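You operate a simulated robot arm through the tools that you are given. There is no shell and no other tool.

You are at the controls of a simulated robot arm. One attempt, no reset.

TASK
With the socket block switched off, swap the charger's plug for the lamp's.
Fine: the lamp's plug goes into the yellow socket, where the charger's was; the charger's plug stands on the machine's top by the block; switch the block on again; the other plugs stay in. Set down upright: white mains plug, teal mains plug.

Only the result counts: the job must be done as asked and must still hold three seconds after the hand-in. Knocking over, shifting, dropping, spilling or breaking anything else fails it.

THE ROBOT
A 6-joint arm with a fingered hand, fixed in place. Base frame: the origin is on the floor under the middle of its stand, x ahead of it, y to its left, z up. Lengths are in mm, angles in degrees, forces in N, time in s.
With the tool pointing down near the work surface it reaches from about 340 to 740 mm from the base axis. Its first joint turns from -115.0 to 115.0 degrees. Payload 4 kg.
Tool frame: the origin (TCP) lies between the finger pads and is the grasp point; the fingertips stand 26 mm ahead of it; z points along the fingers, y is the line along which they close. The gripper opens to 132 mm; its body begins 73 mm behind the TCP. The gripper is a hand of 4 fingers: y runs from the thumb to the fingers, the wrist lies at [0, 0, -239] in the tool frame, and closing takes about 1.5 s.
Orientation is told as [roll, pitch, yaw] about the base's x, y, z axes, in that order, counted from this pose: with the fingers straight down and closing along the base's y, the tool's x points along the base's -x, its y along +y and its z along -z.

THE INTERFACE
- The arm moves only by the tool jog_arm. Its argument "deltas" is a list that holds one entry, the list of rows, each a list of 6 numbers: the shift along the tool's x, y, z in mm, then the turn, a rotation vector about the tool's x, y, z in degrees. In form: [[[tx, ty, tz, ax, ay, az], ...]]. A call has 1 to 20 rows; each row shifts and turns the commanded pose from where the row before left it, along the tool's axes as they then stand. "fingers" is the opening, from 0 (shut) to 1 (fully open), set as the call begins (left out, the last holds). Rows are played at 5 a second. More than 50 mm and 8.6 degrees between two rows, or a gripper value outside its range, and nothing of the call is played. Where a pose cannot be reached the arm comes as near as it can. A force on the tool above 90 N (or 10 N above the force at the start of the call, whichever is more), or a blocked arm, ends the call early, and 0.2 s more pass. The fingers move at their own pace (about 153 mm/s each) and stop on an object; they squeeze with about 33 N. The grip force told is the motor's: it shows also when the fingers shut on nothing. Time passes only in rows, and 0.2 s behind the last, so rows that do not move let the fingers close. The reply holds the time, the measured pose of the TCP, the force on the tool along the base axes, the opening and the grip force, in the units named above and with some noise, with the torque about the TCP (base axes, N m) and any sound that the robot's microphone picked up.
- Cameras (640 x 400 px; columns grow to the right, rows downward): "scene" is fixed at [219.7, 647.4, 1539.8]; the picture's right is [-0.93, 0.36, 0.00], its down [0.28, 0.74, -0.61] and it looks along [-0.22, -0.57, -0.79] (base axes); focal length 214 px, centre (320, 200). "wrist" rides on the gripper at [68, 2, -97] in the tool frame; the picture's right is [-0.03, 1.00, 0.00], its down [-0.82, -0.02, -0.58] and it looks along [-0.58, -0.01, 0.82] (tool axes); focal length 270 px, centre (320, 200). There is no depth. A picture from a camera that has moved, and an enlarged one, comes with that camera's place and axes in the base frame and with its lens.
- capture(camera): a new picture of that camera. No time passes.
- lift_body(by): slides the trunk up (or, below 0, down) by that many mm; the arm rides with it, the base frame stays. It gives what a move gives, with no picture.
- preshape(shape): the hand has 4 fingers and takes this shape, open, in about a second: jaw (thumb against the fingers, like two jaws); tri (thumb and two fingers); tip (a fingertip pinch); poke (one finger out to press); point (the index stretched); flat (the hand flat); cup (the hand cupped); fist (a fist). The gripper value then closes the fingers along that shape, each until it touches; the sizes above hold for jaw. It gives what a move gives, with no picture.
- zoom(camera, box): a new picture of the part [left, top, right, bottom] of that camera's present view, enlarged. No time passes.
- sign_off(): hands the job in; it is judged then, once.

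Nothing tells you positions but the pictures and the camera data. Unless the task says otherwise, let go and move clear before handing in.

The tools are called after ">>>" as a command line: name --argument value ..., lists and objects as JSON in quotes. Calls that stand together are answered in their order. jog_arm: Moves the arm, as the interface text tells. Its arguments: {"type":"object","properties":{"deltas":{"type":"array"},"fingers":{"type":"number"}},"required":["deltas"]} The other tools are called the same way: lift_body (by) moves the trunk up or down; preshape (shape) gives the hand a shape; capture (camera) takes a picture; zoom (camera, box) takes an enlarged picture of a part of a camera's view; sign_off () hands the job in.

At the start:

```text
t: 0.0
eef_pos: [14.1, 334.8, 1326.8]
orientation: [-0.1, 0.0, 0.0]
contact_force: [-0.3, 0.8, 0.8]
moment: [0.01, 0.03, 0.0]
finger_gap: 131.9
grip_force: 0.0
shape: jaw
trunk travel left (down, up): [-900.0, 90.0]
```

scene: 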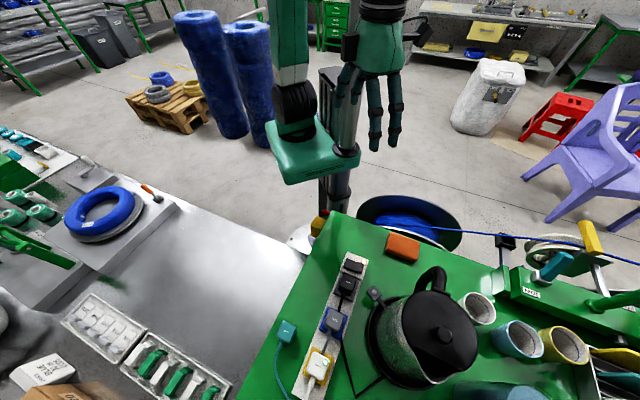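
wrist: 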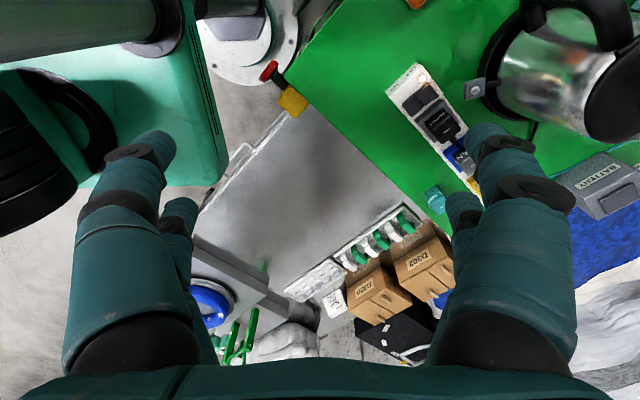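

I see a green machine top carrying a white socket block with several plugs, a teal plug standing beside it, and a kettle. I'll enlarge both views before moving.

>>> zoom --camera "scene" --box '[240, 220, 400, 400]'

>>> zoom --camera "wrist" --box '[370, 40, 530, 230]'

>>> zoom --camera "scene" --box '[280, 240, 380, 400]'

```text
2.22 times, centred on (320, 310) of scene
camera zoom: at [219.7, 647.4, 1539.8], right [-0.93, 0.36, 0.0], down [0.28, 0.74, -0.61], along [-0.22, -0.57, -0.79], focal length 477 px, centre (320, -44)
```

zoom: 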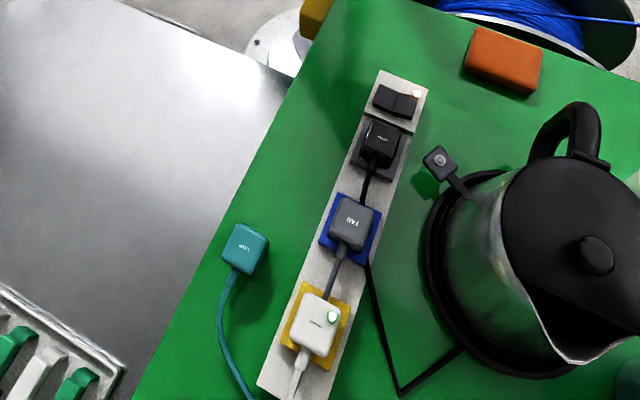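

```text
2.11 times, centred on (450, 135) of wrist
camera zoom: at [-55.0, 335.3, 1424.2], right [0.03, 1.0, 0.0], down [0.82, -0.02, 0.58], along [0.58, -0.01, -0.82], focal length 569 px, centre (46, 337)
```

zoom: 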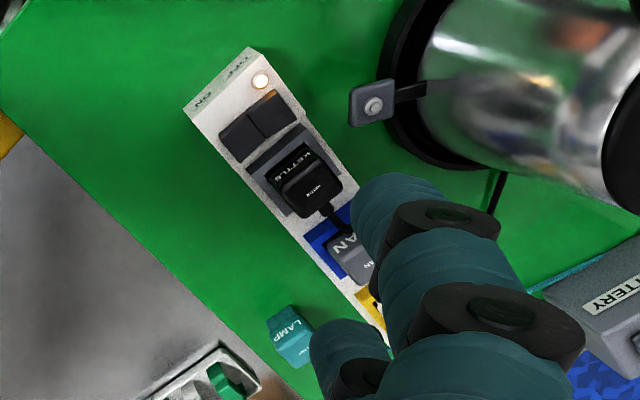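

```text
2.50 times, centred on (330, 320) of scene
camera zoom: at [219.7, 647.4, 1539.8], right [-0.93, 0.36, 0.0], down [0.28, 0.74, -0.61], along [-0.22, -0.57, -0.79], focal length 536 px, centre (295, -100)
```

zoom: 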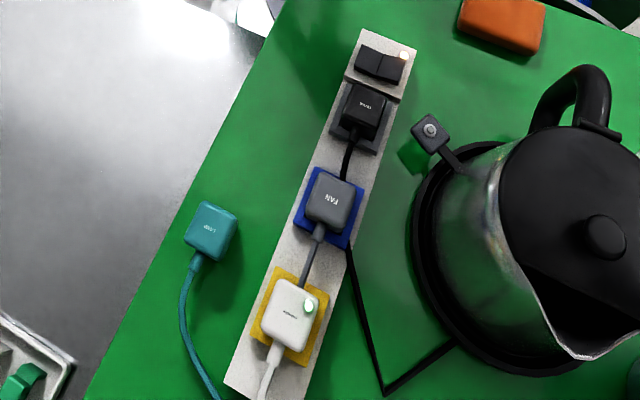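

The block runs at about 45° in the base frame, from the switch near (64, 488) to the charger in the yellow socket near (220, 646). The lamp plug stands near (267, 566). I'll turn the tool square to the block and shift over it at this height for a better look.

>>> jog_arm --deltas '[[[0, 0, 0, 0, 0, -7.5], [0, 0, 0, 0, 0, -7.5], [0, 0, 0, 0, 0, -7.5], [0, 0, 0, 0, 0, -7.5], [0, 0, 0, 0, 0, -7.5], [0, 0, 0, 0, 0, -7.5], [-25, 35, 0, 0, 0, 0], [-25, 35, 0, 0, 0, 0], [0, 0, 0, 0, 0, 0]]]'

>>> capture --camera "wrist"

>>> capture --camera "scene"

```text
t: 2.0
eef_pos: [-1.5, 419.3, 1327.5]
orientation: [0.0, 0.0, 45.1]
contact_force: [0.7, -0.1, -0.3]
moment: [0.0, 0.0, 0.01]
finger_gap: 131.9
grip_force: 0.0
shape: jaw
trunk travel left (down, up): [-900.0, 90.0]
```

```text
taken
camera wrist: at [-50.8, 370.6, 1424.0], right [-0.69, 0.72, 0.0], down [0.59, 0.56, 0.58], along [0.42, 0.4, -0.82], focal length 270 px, centre (320, 200)
```

wrist: 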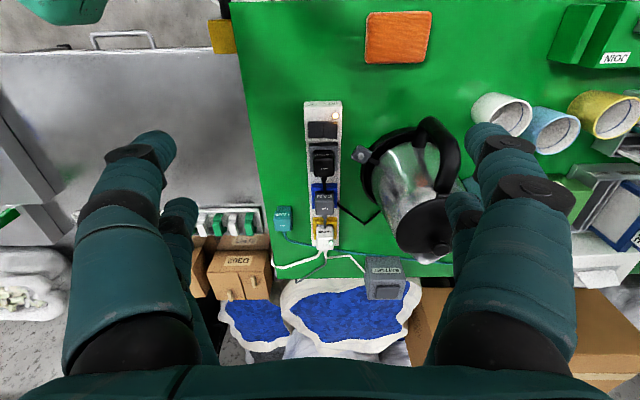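

```text
taken
```

scene: 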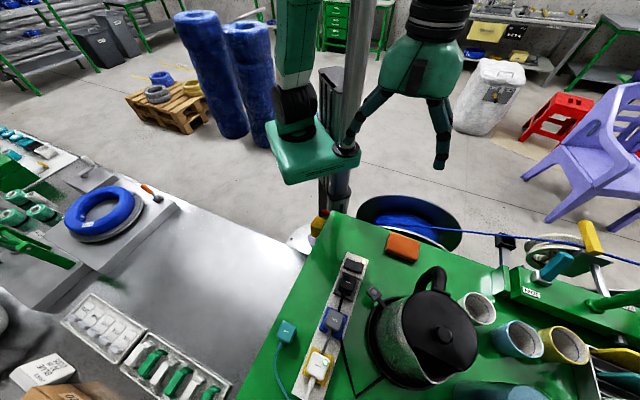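

>>> zoom --camera "wrist" --box '[260, 90, 400, 180]'

>>> zoom --camera "wrist" --box '[250, 170, 400, 290]'

>>> zoom --camera "wrist" --box '[295, 95, 355, 135]'

```text
4.44 times, centred on (330, 135) of wrist
camera zoom: at [-50.8, 370.6, 1424.0], right [-0.69, 0.72, 0.0], down [0.59, 0.56, 0.58], along [0.42, 0.4, -0.82], focal length 1201 px, centre (276, 489)
```

zoom: 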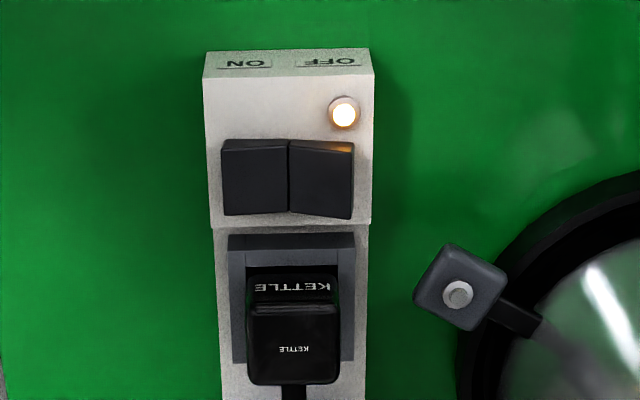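

```text
3.33 times, centred on (325, 230) of wrist
camera zoom: at [-50.8, 370.6, 1424.0], right [-0.69, 0.72, 0.0], down [0.59, 0.56, 0.58], along [0.42, 0.4, -0.82], focal length 901 px, centre (303, 100)
```

zoom: 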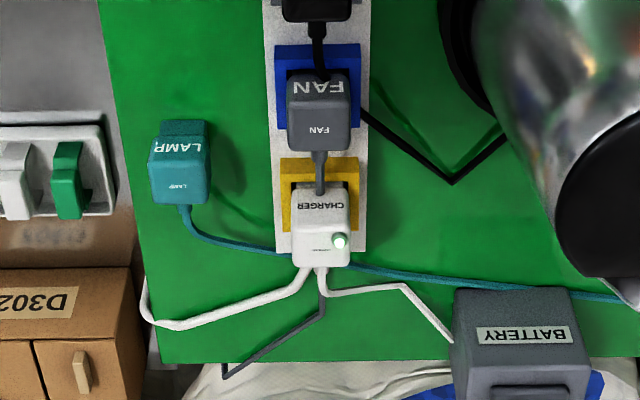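

```text
10.00 times, centred on (325, 115) of wrist
camera zoom: at [-50.8, 370.6, 1424.0], right [-0.69, 0.72, 0.0], down [0.59, 0.56, 0.58], along [0.42, 0.4, -0.82], focal length 2703 px, centre (270, 1050)
```

zoom: 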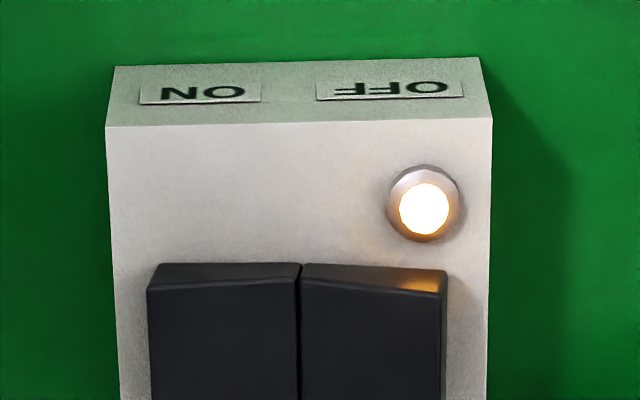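

The rocker's OFF half is on the pilot-light side and its raised edge shows the block is now ON. I'll form the poke shape here, well clear of everything, to see where the pressing fingertip lies.

>>> preshape --shape "poke"

>>> capture --camera "wrist"

>>> zoom --camera "scene" --box '[320, 0, 480, 180]'

```text
t: 2.9
eef_pos: [-1.1, 419.2, 1326.7]
orientation: [0.0, 0.0, 45.0]
contact_force: [0.0, -0.5, -0.3]
moment: [0.02, -0.01, 0.0]
finger_gap: 0.1
grip_force: 0.0
shape: poke
trunk travel left (down, up): [-900.0, 90.0]
```

```text
taken
camera wrist: at [-50.5, 370.6, 1424.0], right [-0.69, 0.72, 0.0], down [0.59, 0.56, 0.58], along [0.42, 0.4, -0.82], focal length 270 px, centre (320, 200)
```

wrist: 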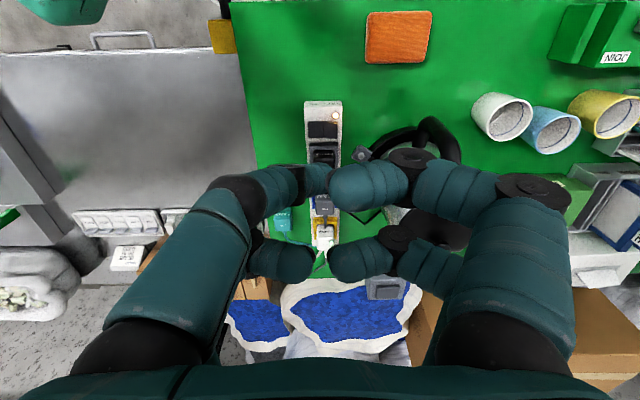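

```text
2.22 times, centred on (400, 90) of scene
camera zoom: at [219.7, 647.4, 1539.8], right [-0.93, 0.36, 0.0], down [0.28, 0.74, -0.61], along [-0.22, -0.57, -0.79], focal length 477 px, centre (142, 444)
```

zoom: 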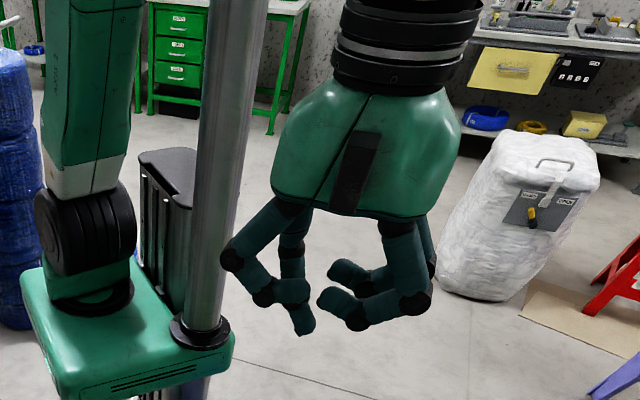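

I need a closer look at which finger is extended and where its tip sits.

>>> zoom --camera "scene" --box '[365, 60, 440, 110]'

>>> zoom --camera "wrist" --box '[190, 140, 450, 300]'

```text
8.00 times, centred on (402, 85) of scene
camera zoom: at [219.7, 647.4, 1539.8], right [-0.93, 0.36, 0.0], down [0.28, 0.74, -0.61], along [-0.22, -0.57, -0.79], focal length 1716 px, centre (-340, 1120)
```

zoom: 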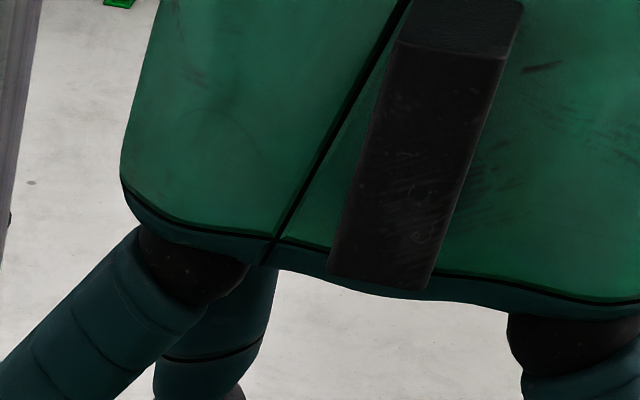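

```text
2.46 times, centred on (320, 220) of wrist
camera zoom: at [-50.5, 370.6, 1424.0], right [-0.69, 0.72, 0.0], down [0.59, 0.56, 0.58], along [0.42, 0.4, -0.82], focal length 665 px, centre (320, 151)
```

zoom: 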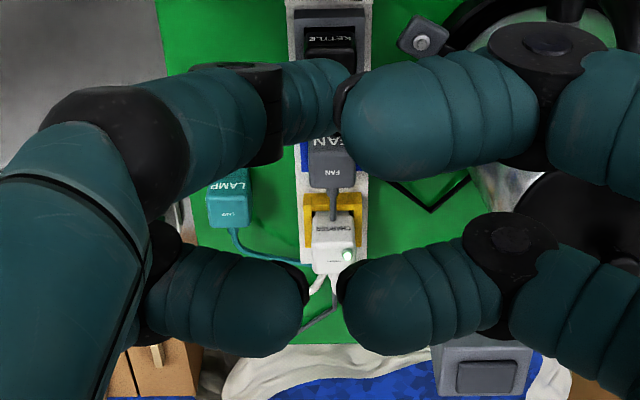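

The extended fingertip sits near the tool axis, with the other three fingers curled about 20 mm higher. Next I'll enlarge the scene view piece by piece to triangulate the switch and plugs.

>>> zoom --camera "scene" --box '[324, 248, 380, 283]'

>>> zoom --camera "scene" --box '[270, 300, 360, 356]'

>>> zoom --camera "scene" --box '[270, 344, 360, 400]'

```text
11.43 times, centred on (352, 266) of scene
camera zoom: at [219.7, 647.4, 1539.8], right [-0.93, 0.36, 0.0], down [0.28, 0.74, -0.61], along [-0.22, -0.57, -0.79], focal length 2451 px, centre (-46, -549)
```

zoom: 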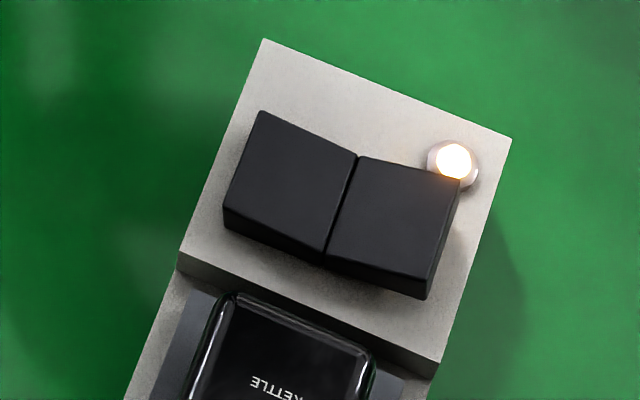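

```text
7.11 times, centred on (315, 328) of scene
camera zoom: at [219.7, 647.4, 1539.8], right [-0.93, 0.36, 0.0], down [0.28, 0.74, -0.61], along [-0.22, -0.57, -0.79], focal length 1525 px, centre (356, -710)
```

zoom: 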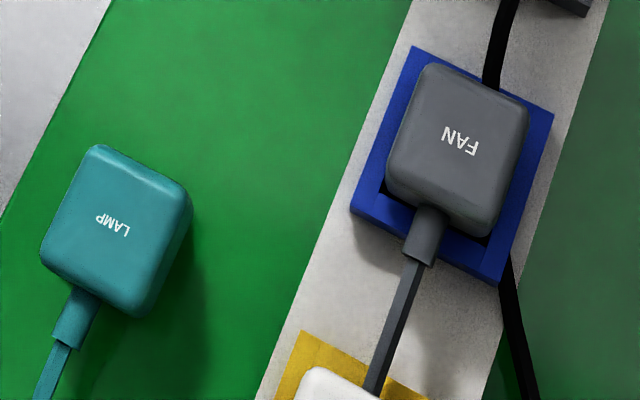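

```text
7.11 times, centred on (315, 372) of scene
camera zoom: at [219.7, 647.4, 1539.8], right [-0.93, 0.36, 0.0], down [0.28, 0.74, -0.61], along [-0.22, -0.57, -0.79], focal length 1525 px, centre (356, -1023)
```

zoom: 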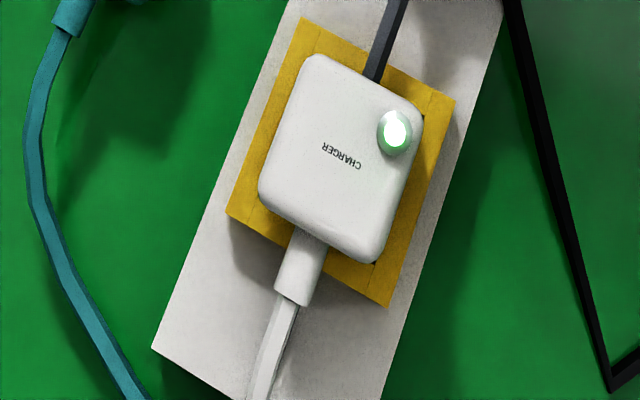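

Green top is at about z = 950, the switch section top at 984, and the neighbouring kettle plug reaches about 1030, so clearance for the curled fingers matters. I'll compare the point shape.

>>> preshape --shape "point"

>>> capture --camera "wrist"

>>> zoom --camera "scene" --box '[340, 30, 500, 130]'

```text
t: 3.8
eef_pos: [-1.4, 417.9, 1327.5]
orientation: [0.0, 0.0, 45.0]
contact_force: [0.0, -0.4, -0.4]
moment: [-0.01, -0.02, 0.01]
finger_gap: 0.0
grip_force: 0.0
shape: point
trunk travel left (down, up): [-900.0, 90.0]
```

```text
taken
camera wrist: at [-50.4, 370.4, 1424.1], right [-0.69, 0.72, 0.0], down [0.59, 0.56, 0.58], along [0.42, 0.4, -0.82], focal length 270 px, centre (320, 200)
```

wrist: 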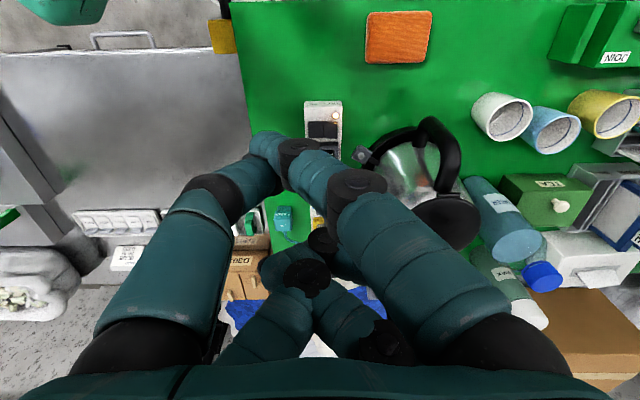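

```text
4.00 times, centred on (420, 80) of scene
camera zoom: at [219.7, 647.4, 1539.8], right [-0.93, 0.36, 0.0], down [0.28, 0.74, -0.61], along [-0.22, -0.57, -0.79], focal length 858 px, centre (-80, 680)
```

zoom: 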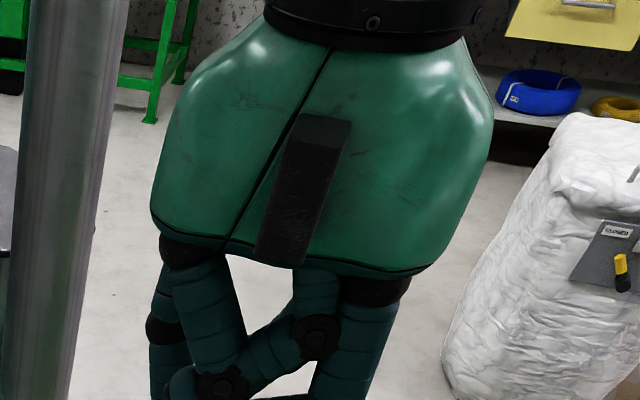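

>>> zoom --camera "scene" --box '[340, 70, 500, 170]'

>>> zoom --camera "wrist" --box '[160, 100, 420, 320]'

```text
4.00 times, centred on (420, 120) of scene
camera zoom: at [219.7, 647.4, 1539.8], right [-0.93, 0.36, 0.0], down [0.28, 0.74, -0.61], along [-0.22, -0.57, -0.79], focal length 858 px, centre (-80, 520)
```

zoom: 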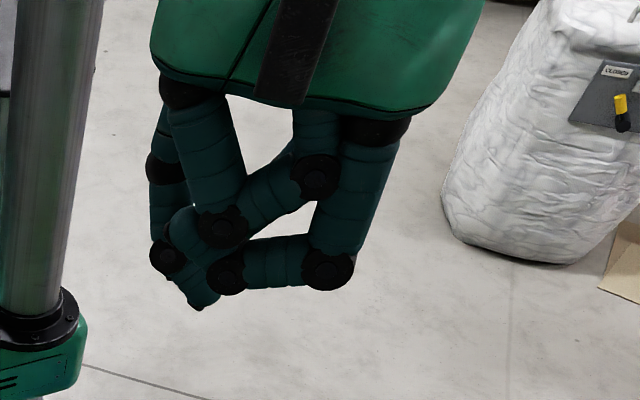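

```text
1.82 times, centred on (290, 210) of wrist
camera zoom: at [-50.4, 370.4, 1424.1], right [-0.69, 0.72, 0.0], down [0.59, 0.56, 0.58], along [0.42, 0.4, -0.82], focal length 491 px, centre (374, 182)
```

zoom: 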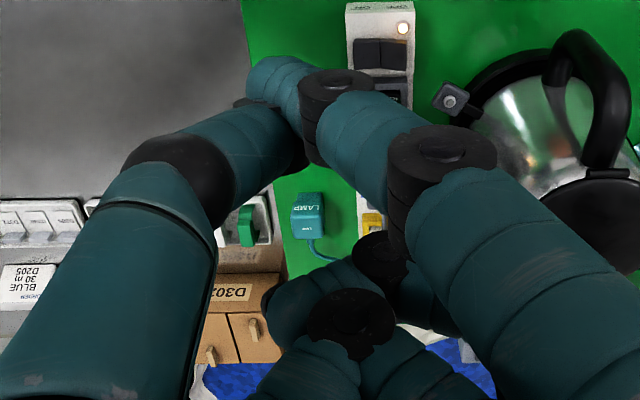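

The point shape crosses the fingers and is no better, so I'm going back to poke to measure its tip and the curled fingers precisely.

>>> preshape --shape "poke"

>>> zoom --camera "scene" --box '[360, 85, 456, 145]'

>>> zoom --camera "wrist" --box '[220, 140, 420, 265]'

```text
t: 4.7
eef_pos: [-0.3, 418.3, 1326.2]
orientation: [0.0, 0.1, 45.0]
contact_force: [0.9, 0.2, -0.4]
moment: [-0.02, -0.02, -0.01]
finger_gap: 0.0
grip_force: 0.1
shape: poke
trunk travel left (down, up): [-900.0, 90.0]
```

```text
6.67 times, centred on (408, 115) of scene
camera zoom: at [219.7, 647.4, 1539.8], right [-0.93, 0.36, 0.0], down [0.28, 0.74, -0.61], along [-0.22, -0.57, -0.79], focal length 1430 px, centre (-267, 767)
```

zoom: 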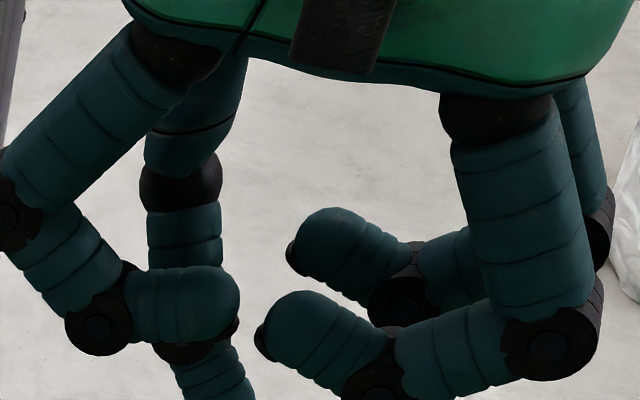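

```text
3.20 times, centred on (320, 202) of wrist
camera zoom: at [-50.4, 370.4, 1424.1], right [-0.69, 0.72, 0.0], down [0.59, 0.56, 0.58], along [0.42, 0.4, -0.82], focal length 865 px, centre (320, 192)
```

zoom: 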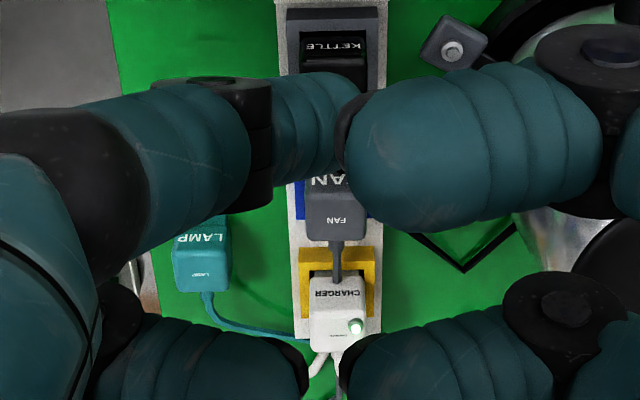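

>>> zoom --camera "scene" --box '[365, 115, 445, 165]'

```text
8.00 times, centred on (405, 140) of scene
camera zoom: at [219.7, 647.4, 1539.8], right [-0.93, 0.36, 0.0], down [0.28, 0.74, -0.61], along [-0.22, -0.57, -0.79], focal length 1716 px, centre (-360, 680)
```

zoom: 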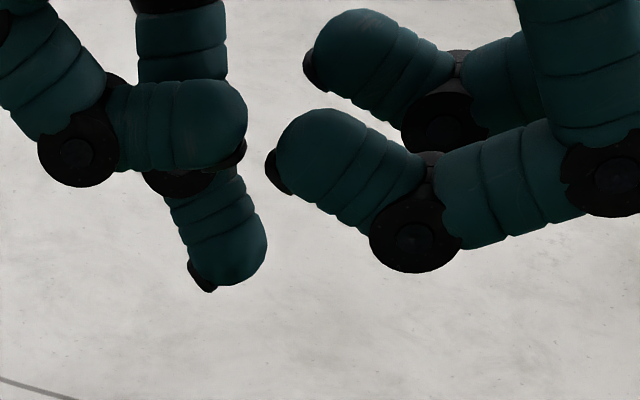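

The poke tip sits at about (0, 2, 26) in the tool frame, and the OFF half is near (51, 498). I'll move above it, lean the wrist 15° away from the kettle plug, and come down to about 60 mm above the rocker.

>>> jog_arm --deltas '[[[-42, 9, 0, 0, 0, 0], [-42, 9, 0, 0, 0, 0], [0, 0, 0, 0, -7.5, 0], [0, 0, 0, 0, -7.5, 0], [10.35, 0, 38.64, 0, 0, 0], [10.35, 0, 38.64, 0, 0, 0], [10.35, 0, 38.64, 0, 0, 0], [10.35, 0, 38.64, 0, 0, 0], [0, 0, 0, 0, 0, 0]]]'

>>> capture --camera "wrist"

>>> capture --camera "scene"

```text
t: 6.7
eef_pos: [44.8, 492.0, 1166.5]
orientation: [0.0, -15.1, 45.0]
contact_force: [-0.1, -0.7, 0.4]
moment: [0.0, 0.0, 0.05]
finger_gap: 0.0
grip_force: 0.1
shape: poke
trunk travel left (down, up): [-900.0, 90.0]
```

```text
taken
camera wrist: at [-20.5, 427.4, 1243.0], right [-0.69, 0.72, 0.01], down [0.47, 0.44, 0.77], along [0.55, 0.53, -0.64], focal length 270 px, centre (320, 200)
```

wrist: 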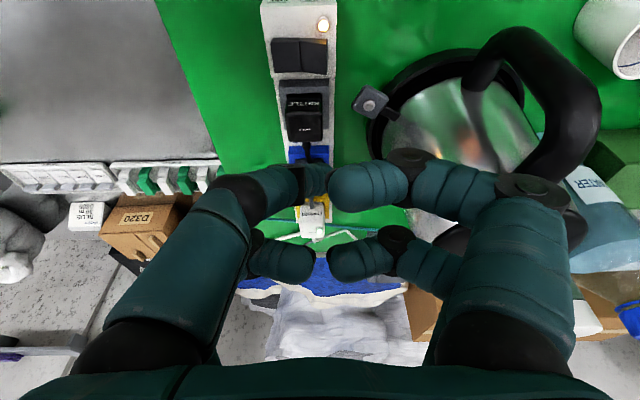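

```text
taken
```

scene: 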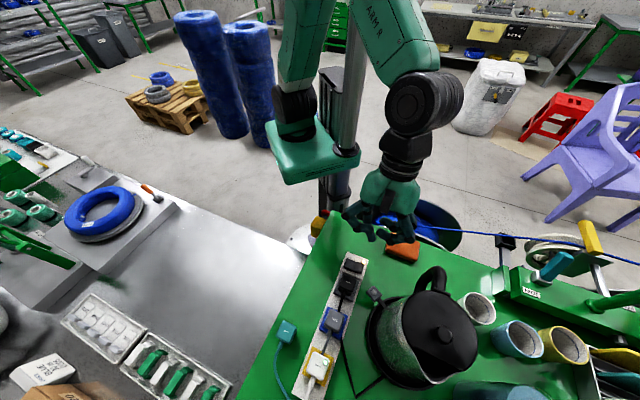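

The arm follows well and the hand is over the switch. I'll descend 80 mm and check the fingertip against the OFF half.

>>> jog_arm --deltas '[[[10.35, 0, 38.64, 0, 0, 0], [10.35, 0, 38.64, 0, 0, 0], [4.0, 0, 14.5, 0, 0, 0], [0, 0, 0, 0, 0, 0]]]'

>>> capture --camera "wrist"

>>> zoom --camera "scene" --box '[310, 190, 438, 290]'

```text
t: 7.7
eef_pos: [44.3, 491.2, 1071.6]
orientation: [0.0, -15.0, 45.0]
contact_force: [0.7, 0.4, 0.0]
moment: [0.01, -0.01, 0.01]
finger_gap: 0.0
grip_force: 0.1
shape: poke
trunk travel left (down, up): [-900.0, 90.0]
```

```text
taken
camera wrist: at [-21.1, 427.6, 1147.3], right [-0.69, 0.72, 0.01], down [0.47, 0.44, 0.77], along [0.55, 0.53, -0.64], focal length 270 px, centre (320, 200)
```

wrist: 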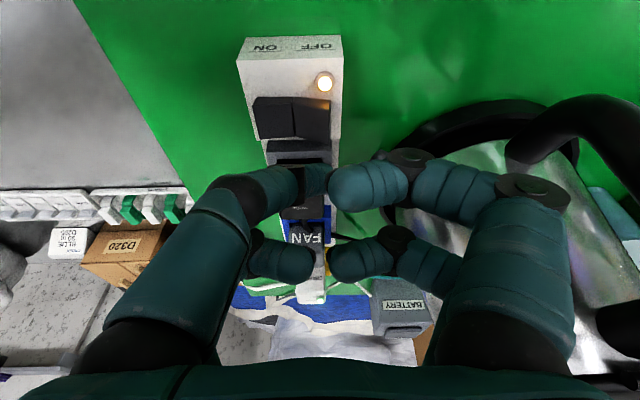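

```text
4.00 times, centred on (374, 240) of scene
camera zoom: at [219.7, 647.4, 1539.8], right [-0.93, 0.36, 0.0], down [0.28, 0.74, -0.61], along [-0.22, -0.57, -0.79], focal length 858 px, centre (104, 40)
```

zoom: 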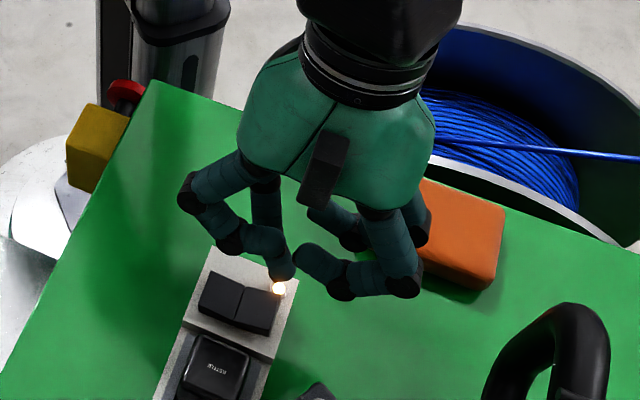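

The fingertip is over the outer part of the OFF half. I'll shift 3 mm inward, descend to just above it, and then press in small steps while watching the force.

>>> jog_arm --deltas '[[[0, -3, 0, 0, 0, 0], [5.2, 0, 19.3, 0, 0, 0], [3.9, 0, 14.5, 0, 0, 0], [1.0, 0, 3.9, 0, 0, 0], [0, 0, 0, 0, 0, 0]]]'

>>> zoom --camera "scene" --box '[324, 240, 388, 280]'

>>> capture --camera "wrist"

```text
t: 8.9
eef_pos: [47.4, 488.8, 1034.4]
orientation: [0.0, -15.0, 45.0]
contact_force: [0.5, 0.0, 0.1]
moment: [0.0, 0.01, 0.02]
finger_gap: 0.0
grip_force: 0.1
shape: poke
trunk travel left (down, up): [-900.0, 90.0]
```

```text
10.00 times, centred on (356, 260) of scene
camera zoom: at [219.7, 647.4, 1539.8], right [-0.93, 0.36, 0.0], down [0.28, 0.74, -0.61], along [-0.22, -0.57, -0.79], focal length 2145 px, centre (-40, -400)
```

zoom: 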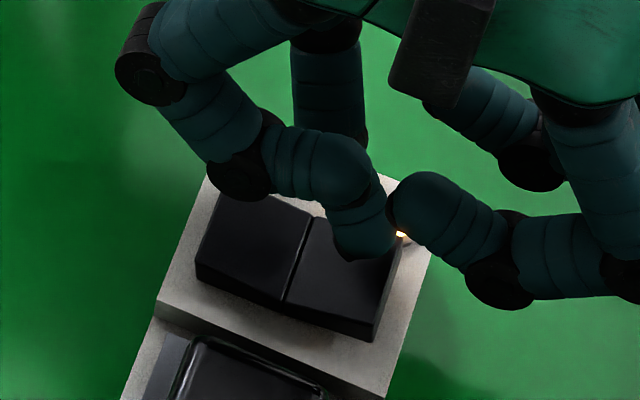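

```text
taken
camera wrist: at [-18.0, 425.2, 1109.3], right [-0.69, 0.72, 0.01], down [0.47, 0.44, 0.77], along [0.55, 0.53, -0.64], focal length 270 px, centre (320, 200)
```

wrist: 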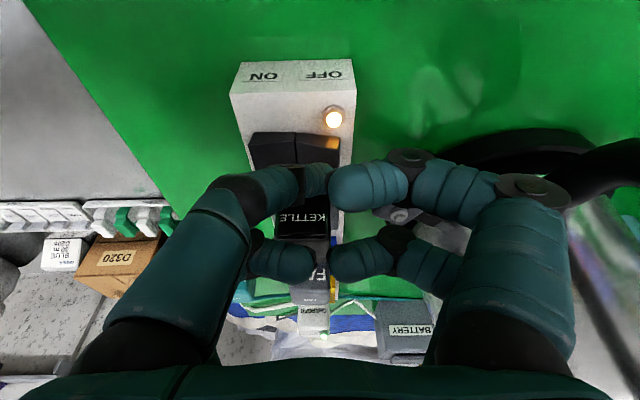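

The tip is about 10 mm above the OFF half. Now I'll press gently.

>>> jog_arm --deltas '[[[1.04, 0, 3.86, 0, 0, 0], [0.78, 0, 2.9, 0, 0, 0], [0.52, 0, 1.93, 0, 0, 0], [0.52, 0, 1.93, 0, 0, 0], [0, 0, 0, 0, 0, 0]]]'

>>> zoom --camera "scene" --box '[324, 240, 388, 280]'

```text
t: 10.1
eef_pos: [48.5, 489.7, 1023.5]
orientation: [0.0, -15.2, 45.0]
contact_force: [0.2, -0.6, 7.7]
moment: [0.0, -0.03, 0.0]
finger_gap: 0.0
grip_force: 0.0
shape: poke
trunk travel left (down, up): [-900.0, 90.0]
```

```text
10.00 times, centred on (356, 260) of scene
camera zoom: at [219.7, 647.4, 1539.8], right [-0.93, 0.36, 0.0], down [0.28, 0.74, -0.61], along [-0.22, -0.57, -0.79], focal length 2145 px, centre (-40, -400)
```

zoom: 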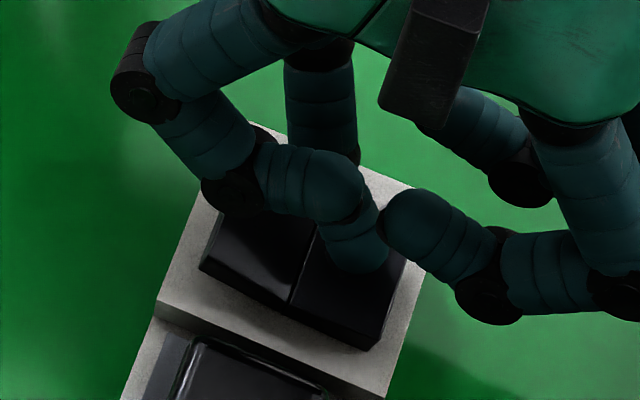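

The rocker is moving under about 8 N. I'll press a little further and look at the pilot light.

>>> jog_arm --deltas '[[[0.52, 0, 1.93, 0, 0, 0], [0.52, 0, 1.93, 0, 0, 0], [0, 0, 0, 0, 0, 0]]]'

>>> zoom --camera "wrist" --box '[220, 50, 380, 210]'

>>> zoom --camera "scene" --box '[270, 250, 366, 400]'

```text
t: 10.9
eef_pos: [49.4, 487.1, 1022.5]
orientation: [0.3, -15.2, 44.9]
contact_force: [7.8, -4.2, 37.9]
moment: [0.12, -0.3, -0.05]
finger_gap: 0.0
grip_force: 0.1
shape: poke
trunk travel left (down, up): [-900.0, 90.0]
```

```text
2.50 times, centred on (300, 130) of wrist
camera zoom: at [-16.7, 423.5, 1097.4], right [-0.69, 0.72, 0.01], down [0.47, 0.43, 0.77], along [0.55, 0.54, -0.64], focal length 676 px, centre (370, 375)
```

zoom: 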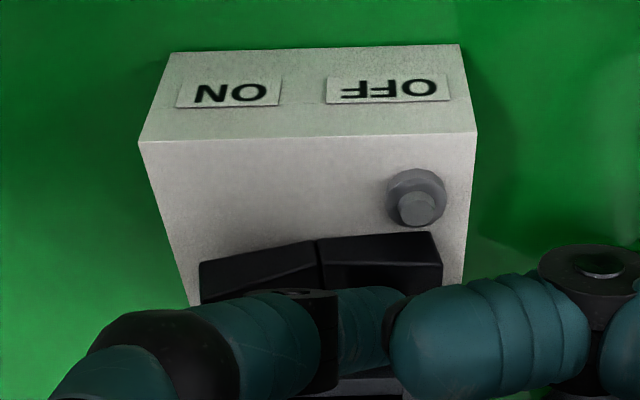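

```text
2.67 times, centred on (318, 325) of scene
camera zoom: at [219.7, 647.4, 1539.8], right [-0.93, 0.36, 0.0], down [0.28, 0.74, -0.61], along [-0.22, -0.57, -0.79], focal length 572 px, centre (325, -133)
```

zoom: 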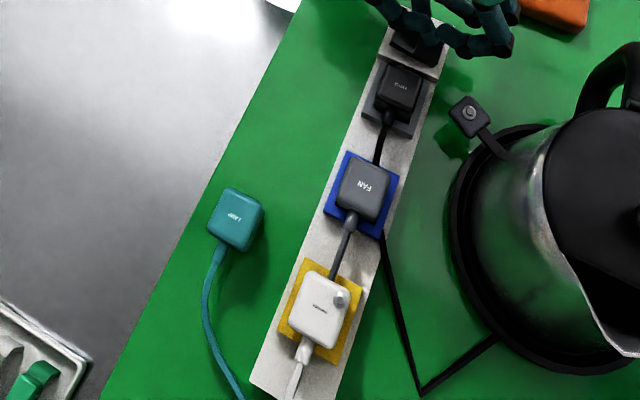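

The pilot light and the charger's own light are both dark, so the block is off. I'll retract straight up and check that it stays off.

>>> jog_arm --deltas '[[[-1.3, 0, -4.83, 0, 0, 0], [-5.2, 0, -19.3, 0, 0, 0], [-10.35, 0, -38.64, 0, 0, 0], [-10.35, 0, -38.64, 0, 0, 0], [-10.35, 0, -38.64, 0, 0, 0], [0, 0, 0, 0, 7.5, 0], [0, 0, 0, 0, 7.5, 0], [0, 0, 0, 0, 0, 0]]]'

>>> preshape --shape "tip"

>>> capture --camera "wrist"

>>> capture --camera "scene"

```text
t: 12.7
eef_pos: [48.2, 489.3, 1164.1]
orientation: [0.0, 0.1, 45.0]
contact_force: [0.4, 0.3, -0.6]
moment: [-0.01, 0.02, 0.01]
finger_gap: 0.0
grip_force: 0.1
shape: poke
trunk travel left (down, up): [-900.0, 90.0]
```

```text
t: 13.6
eef_pos: [48.5, 489.9, 1163.0]
orientation: [-0.1, -0.1, 45.0]
contact_force: [0.3, 0.4, -0.2]
moment: [-0.01, 0.0, -0.02]
finger_gap: 131.7
grip_force: 0.0
shape: tip
trunk travel left (down, up): [-900.0, 90.0]
```

```text
taken
camera wrist: at [-1.4, 441.2, 1260.1], right [-0.69, 0.72, 0.0], down [0.59, 0.56, 0.58], along [0.42, 0.4, -0.82], focal length 270 px, centre (320, 200)
```

wrist: 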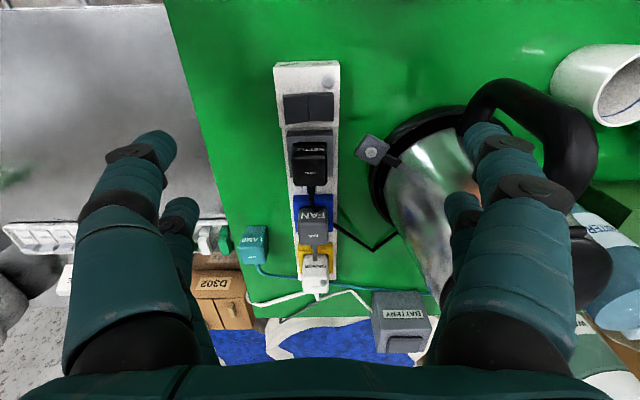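

```text
taken
```

scene: 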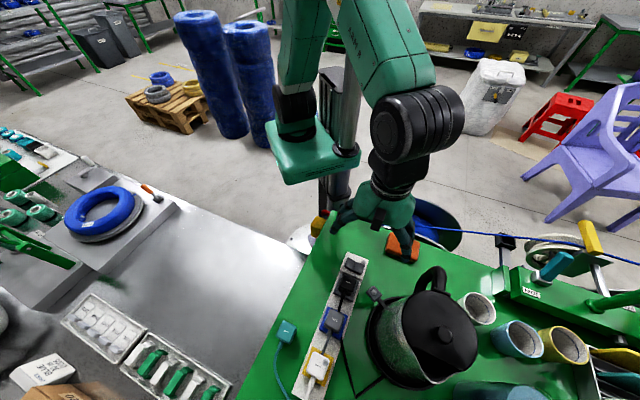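

The block stays off. Next I'll measure the charger and lamp plugs from this closer view.

>>> zoom --camera "wrist" --box '[225, 180, 385, 300]'

>>> zoom --camera "wrist" --box '[270, 50, 350, 110]'

>>> zoom --camera "scene" --box '[285, 340, 345, 385]'

>>> zoom --camera "scene" --box '[260, 310, 320, 355]'

```text
3.33 times, centred on (305, 240) of wrist
camera zoom: at [-1.4, 441.2, 1260.1], right [-0.69, 0.72, 0.0], down [0.59, 0.56, 0.58], along [0.42, 0.4, -0.82], focal length 901 px, centre (370, 67)
```

zoom: 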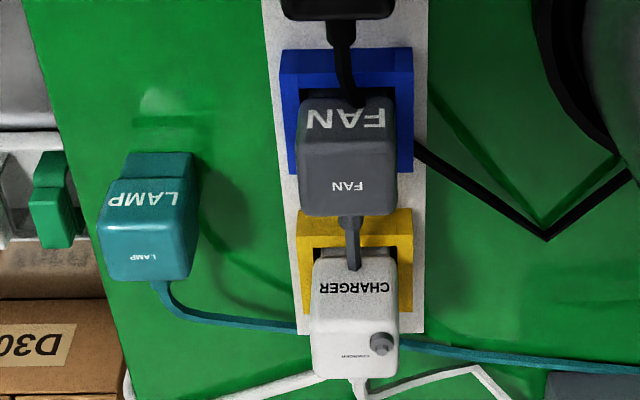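

```text
6.67 times, centred on (310, 80) of wrist
camera zoom: at [-1.4, 441.2, 1260.1], right [-0.69, 0.72, 0.0], down [0.59, 0.56, 0.58], along [0.42, 0.4, -0.82], focal length 1802 px, centre (387, 1000)
```

zoom: 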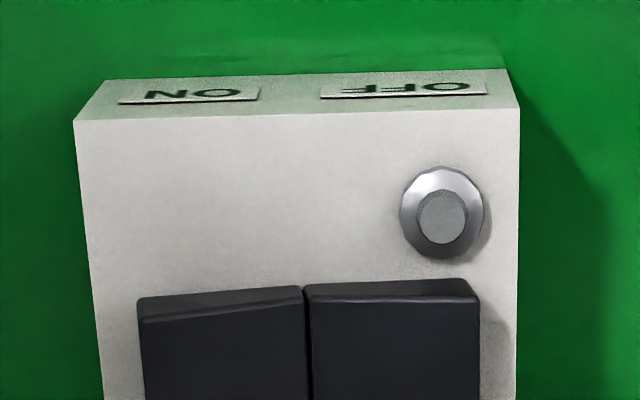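

```text
8.89 times, centred on (315, 362) of scene
camera zoom: at [219.7, 647.4, 1539.8], right [-0.93, 0.36, 0.0], down [0.28, 0.74, -0.61], along [-0.22, -0.57, -0.79], focal length 1906 px, centre (364, -1244)
```

zoom: 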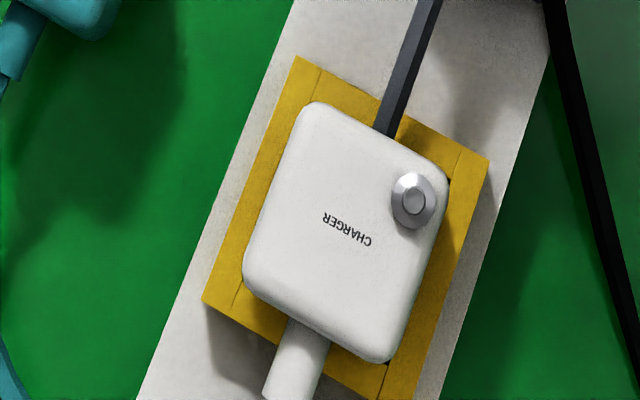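

```text
8.89 times, centred on (290, 332) of scene
camera zoom: at [219.7, 647.4, 1539.8], right [-0.93, 0.36, 0.0], down [0.28, 0.74, -0.61], along [-0.22, -0.57, -0.79], focal length 1906 px, centre (587, -978)
```

zoom: 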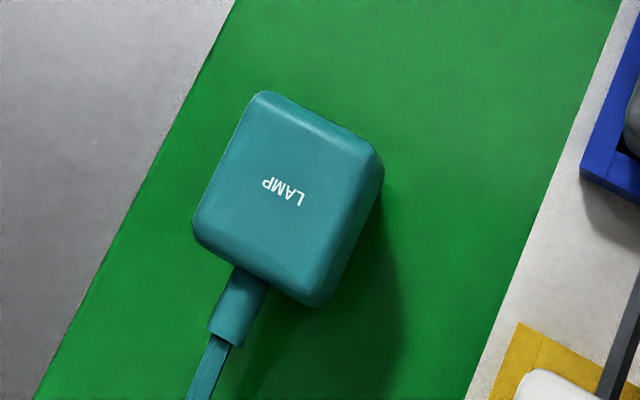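

>>> zoom --camera "wrist" --box '[290, 220, 340, 285]'

>>> zoom --camera "wrist" --box '[235, 215, 295, 265]'

>>> zoom --camera "wrist" --box '[275, 120, 345, 250]'

```text
6.15 times, centred on (315, 252) of wrist
camera zoom: at [-1.4, 441.2, 1260.1], right [-0.69, 0.72, 0.0], down [0.59, 0.56, 0.58], along [0.42, 0.4, -0.82], focal length 1663 px, centre (351, -123)
```

zoom: 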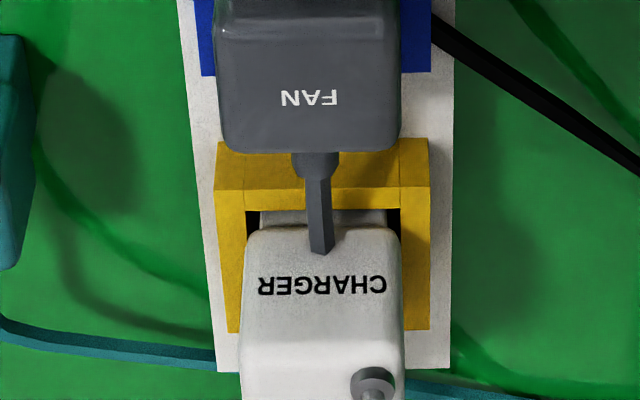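

```text
8.00 times, centred on (265, 240) of wrist
camera zoom: at [-1.4, 441.2, 1260.1], right [-0.69, 0.72, 0.0], down [0.59, 0.56, 0.58], along [0.42, 0.4, -0.82], focal length 2162 px, centre (760, -120)
```

zoom: 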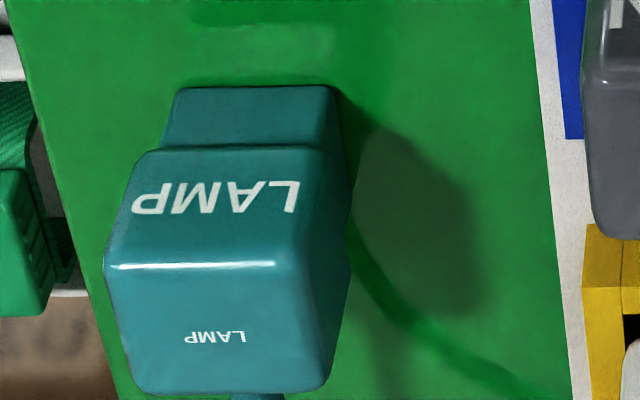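

```text
3.08 times, centred on (310, 185) of wrist
camera zoom: at [-1.4, 441.2, 1260.1], right [-0.69, 0.72, 0.0], down [0.59, 0.56, 0.58], along [0.42, 0.4, -0.82], focal length 832 px, centre (351, 246)
```

zoom: 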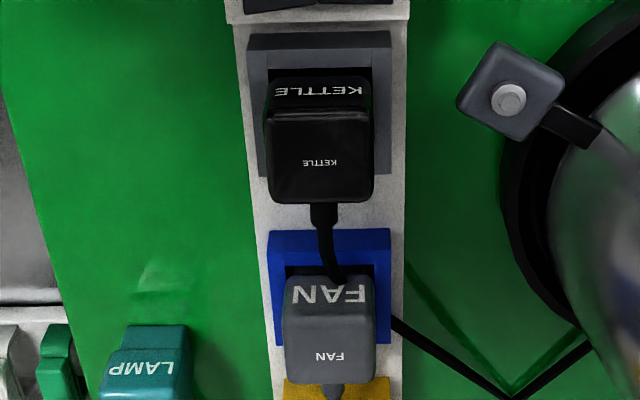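

Now I know the geometry. The charger's top centre is near (223, 646, 1031), the yellow collar top is near z = 989, and the lamp plug is near (267, 567) with its top at 997 and the same yaw. I'll go back to the jaw shape, half open so it clears the lamp plug, and move high above the charger.

>>> preshape --shape "jaw"

>>> jog_arm --deltas '[[[0, 0, -28.5, 0, 0, 0], [0, 0, -28.5, 0, 0, 0], [-38.95, -2.12, 0, 0, 0, 0], [-38.95, -2.12, 0, 0, 0, 0], [-38.95, -2.12, 0, 0, 0, 0], [-38.95, -2.12, 0, 0, 0, 0], [-38.95, -2.12, 0, 0, 0, 0], [-38.95, -2.12, 0, 0, 0, 0], [0, 0, 0, 0, 0, 0]]]' --fingers 0.6

>>> capture --camera "wrist"

>>> capture --camera "scene"

```text
t: 14.5
eef_pos: [48.9, 489.4, 1163.3]
orientation: [0.0, -0.1, 45.0]
contact_force: [0.7, -0.3, 0.4]
moment: [0.0, 0.01, 0.03]
finger_gap: 132.0
grip_force: 0.0
shape: jaw
trunk travel left (down, up): [-900.0, 90.0]
```

```text
t: 16.5
eef_pos: [212.7, 626.3, 1212.5]
orientation: [-0.2, 0.0, 44.9]
contact_force: [-0.1, 0.5, -0.3]
moment: [-0.04, 0.0, 0.02]
finger_gap: 79.8
grip_force: 0.0
shape: jaw
out of reach, approached as far as the arm can: row 8
trunk travel left (down, up): [-900.0, 90.0]
```

```text
taken
camera wrist: at [163.2, 579.2, 1310.5], right [-0.69, 0.72, 0.0], down [0.59, 0.56, 0.58], along [0.42, 0.4, -0.82], focal length 270 px, centre (320, 200)
```

wrist: 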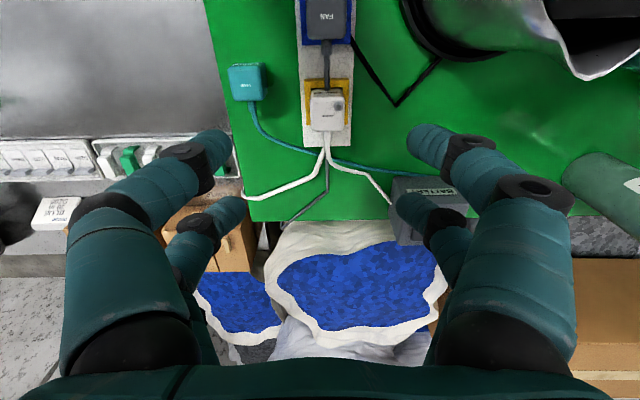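

```text
taken
```

scene: 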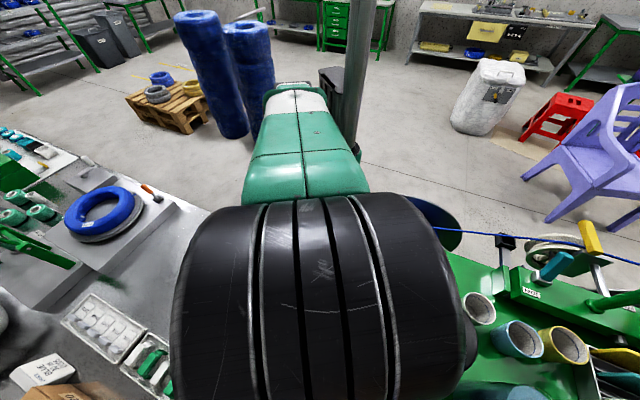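

The arm is at its reach limit at this height, so I'll come down 100 mm, where it reaches farther, and re-read the pose.

>>> jog_arm --deltas '[[[0, 0, 35, 0, 0, 0], [0, 0, 35, 0, 0, 0], [0, 0, 35, 0, 0, 0], [0, 0, 0, 0, 0, 0], [0, 0, 0, 0, 0, 0]]]'

>>> capture --camera "wrist"

```text
t: 17.7
eef_pos: [211.7, 625.5, 1109.5]
orientation: [0.0, 0.0, 45.0]
contact_force: [-0.5, -0.3, -0.1]
moment: [0.01, 0.02, 0.0]
finger_gap: 79.6
grip_force: 0.1
shape: jaw
trunk travel left (down, up): [-900.0, 90.0]
```

```text
taken
camera wrist: at [161.7, 576.9, 1206.3], right [-0.69, 0.72, 0.0], down [0.59, 0.56, 0.58], along [0.42, 0.4, -0.82], focal length 270 px, centre (320, 200)
```

wrist: 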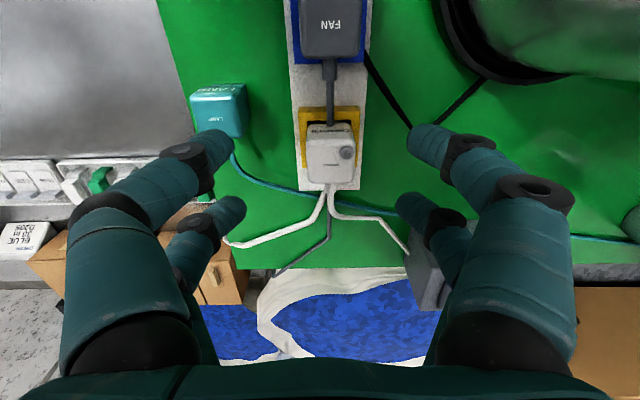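

>>> zoom --camera "wrist" --box '[270, 90, 400, 210]'

>>> zoom --camera "wrist" --box '[160, 60, 290, 180]'

```text
3.33 times, centred on (335, 150) of wrist
camera zoom: at [161.7, 576.9, 1206.3], right [-0.69, 0.72, 0.0], down [0.59, 0.56, 0.58], along [0.42, 0.4, -0.82], focal length 901 px, centre (270, 367)
```

zoom: 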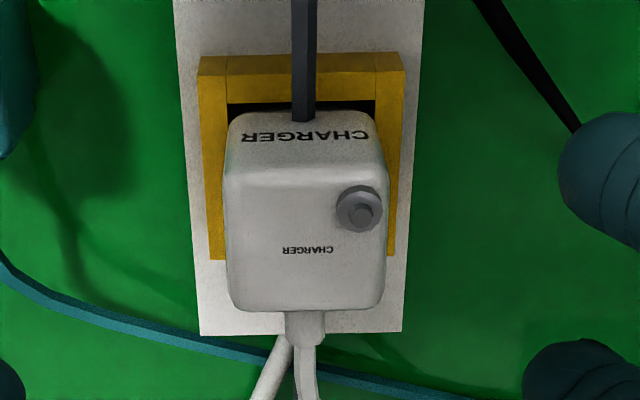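

```text
3.33 times, centred on (225, 120) of wrist
camera zoom: at [161.7, 576.9, 1206.3], right [-0.69, 0.72, 0.0], down [0.59, 0.56, 0.58], along [0.42, 0.4, -0.82], focal length 901 px, centre (637, 467)
```

zoom: 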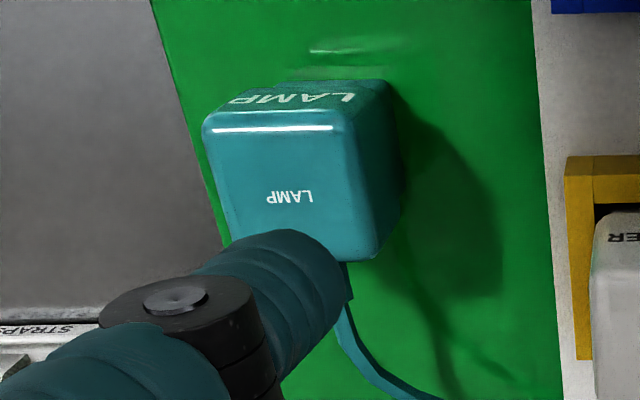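

The charger's top centre is confirmed at (222.4, 646.4) with yaw about 44.5°. I'll centre over it and descend to just above it.

>>> jog_arm --deltas '[[[-7.4, 2.4, 8, 0, 0, 0.5], [-7.4, 2.4, 8, 0, 0, 0], [-7.5, 2.4, 8, 0, 0, 0], [0, 0, 8, 0, 0, 0], [0, 0, 8, 0, 0, 0], [0, 0, 0, 0, 0, 0], [0, 0, 0, 0, 0, 0]]]'

>>> capture --camera "wrist"

```text
t: 19.3
eef_pos: [222.4, 646.4, 1069.5]
orientation: [0.0, 0.0, 44.5]
contact_force: [0.0, 0.5, 0.6]
moment: [0.02, -0.02, -0.01]
finger_gap: 79.2
grip_force: 0.1
shape: jaw
trunk travel left (down, up): [-900.0, 90.0]
```

```text
taken
camera wrist: at [172.1, 598.5, 1166.4], right [-0.68, 0.73, 0.0], down [0.6, 0.56, 0.58], along [0.42, 0.39, -0.82], focal length 270 px, centre (320, 200)
```

wrist: 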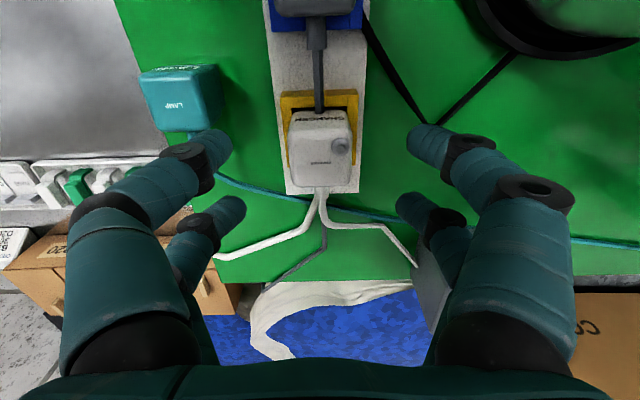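

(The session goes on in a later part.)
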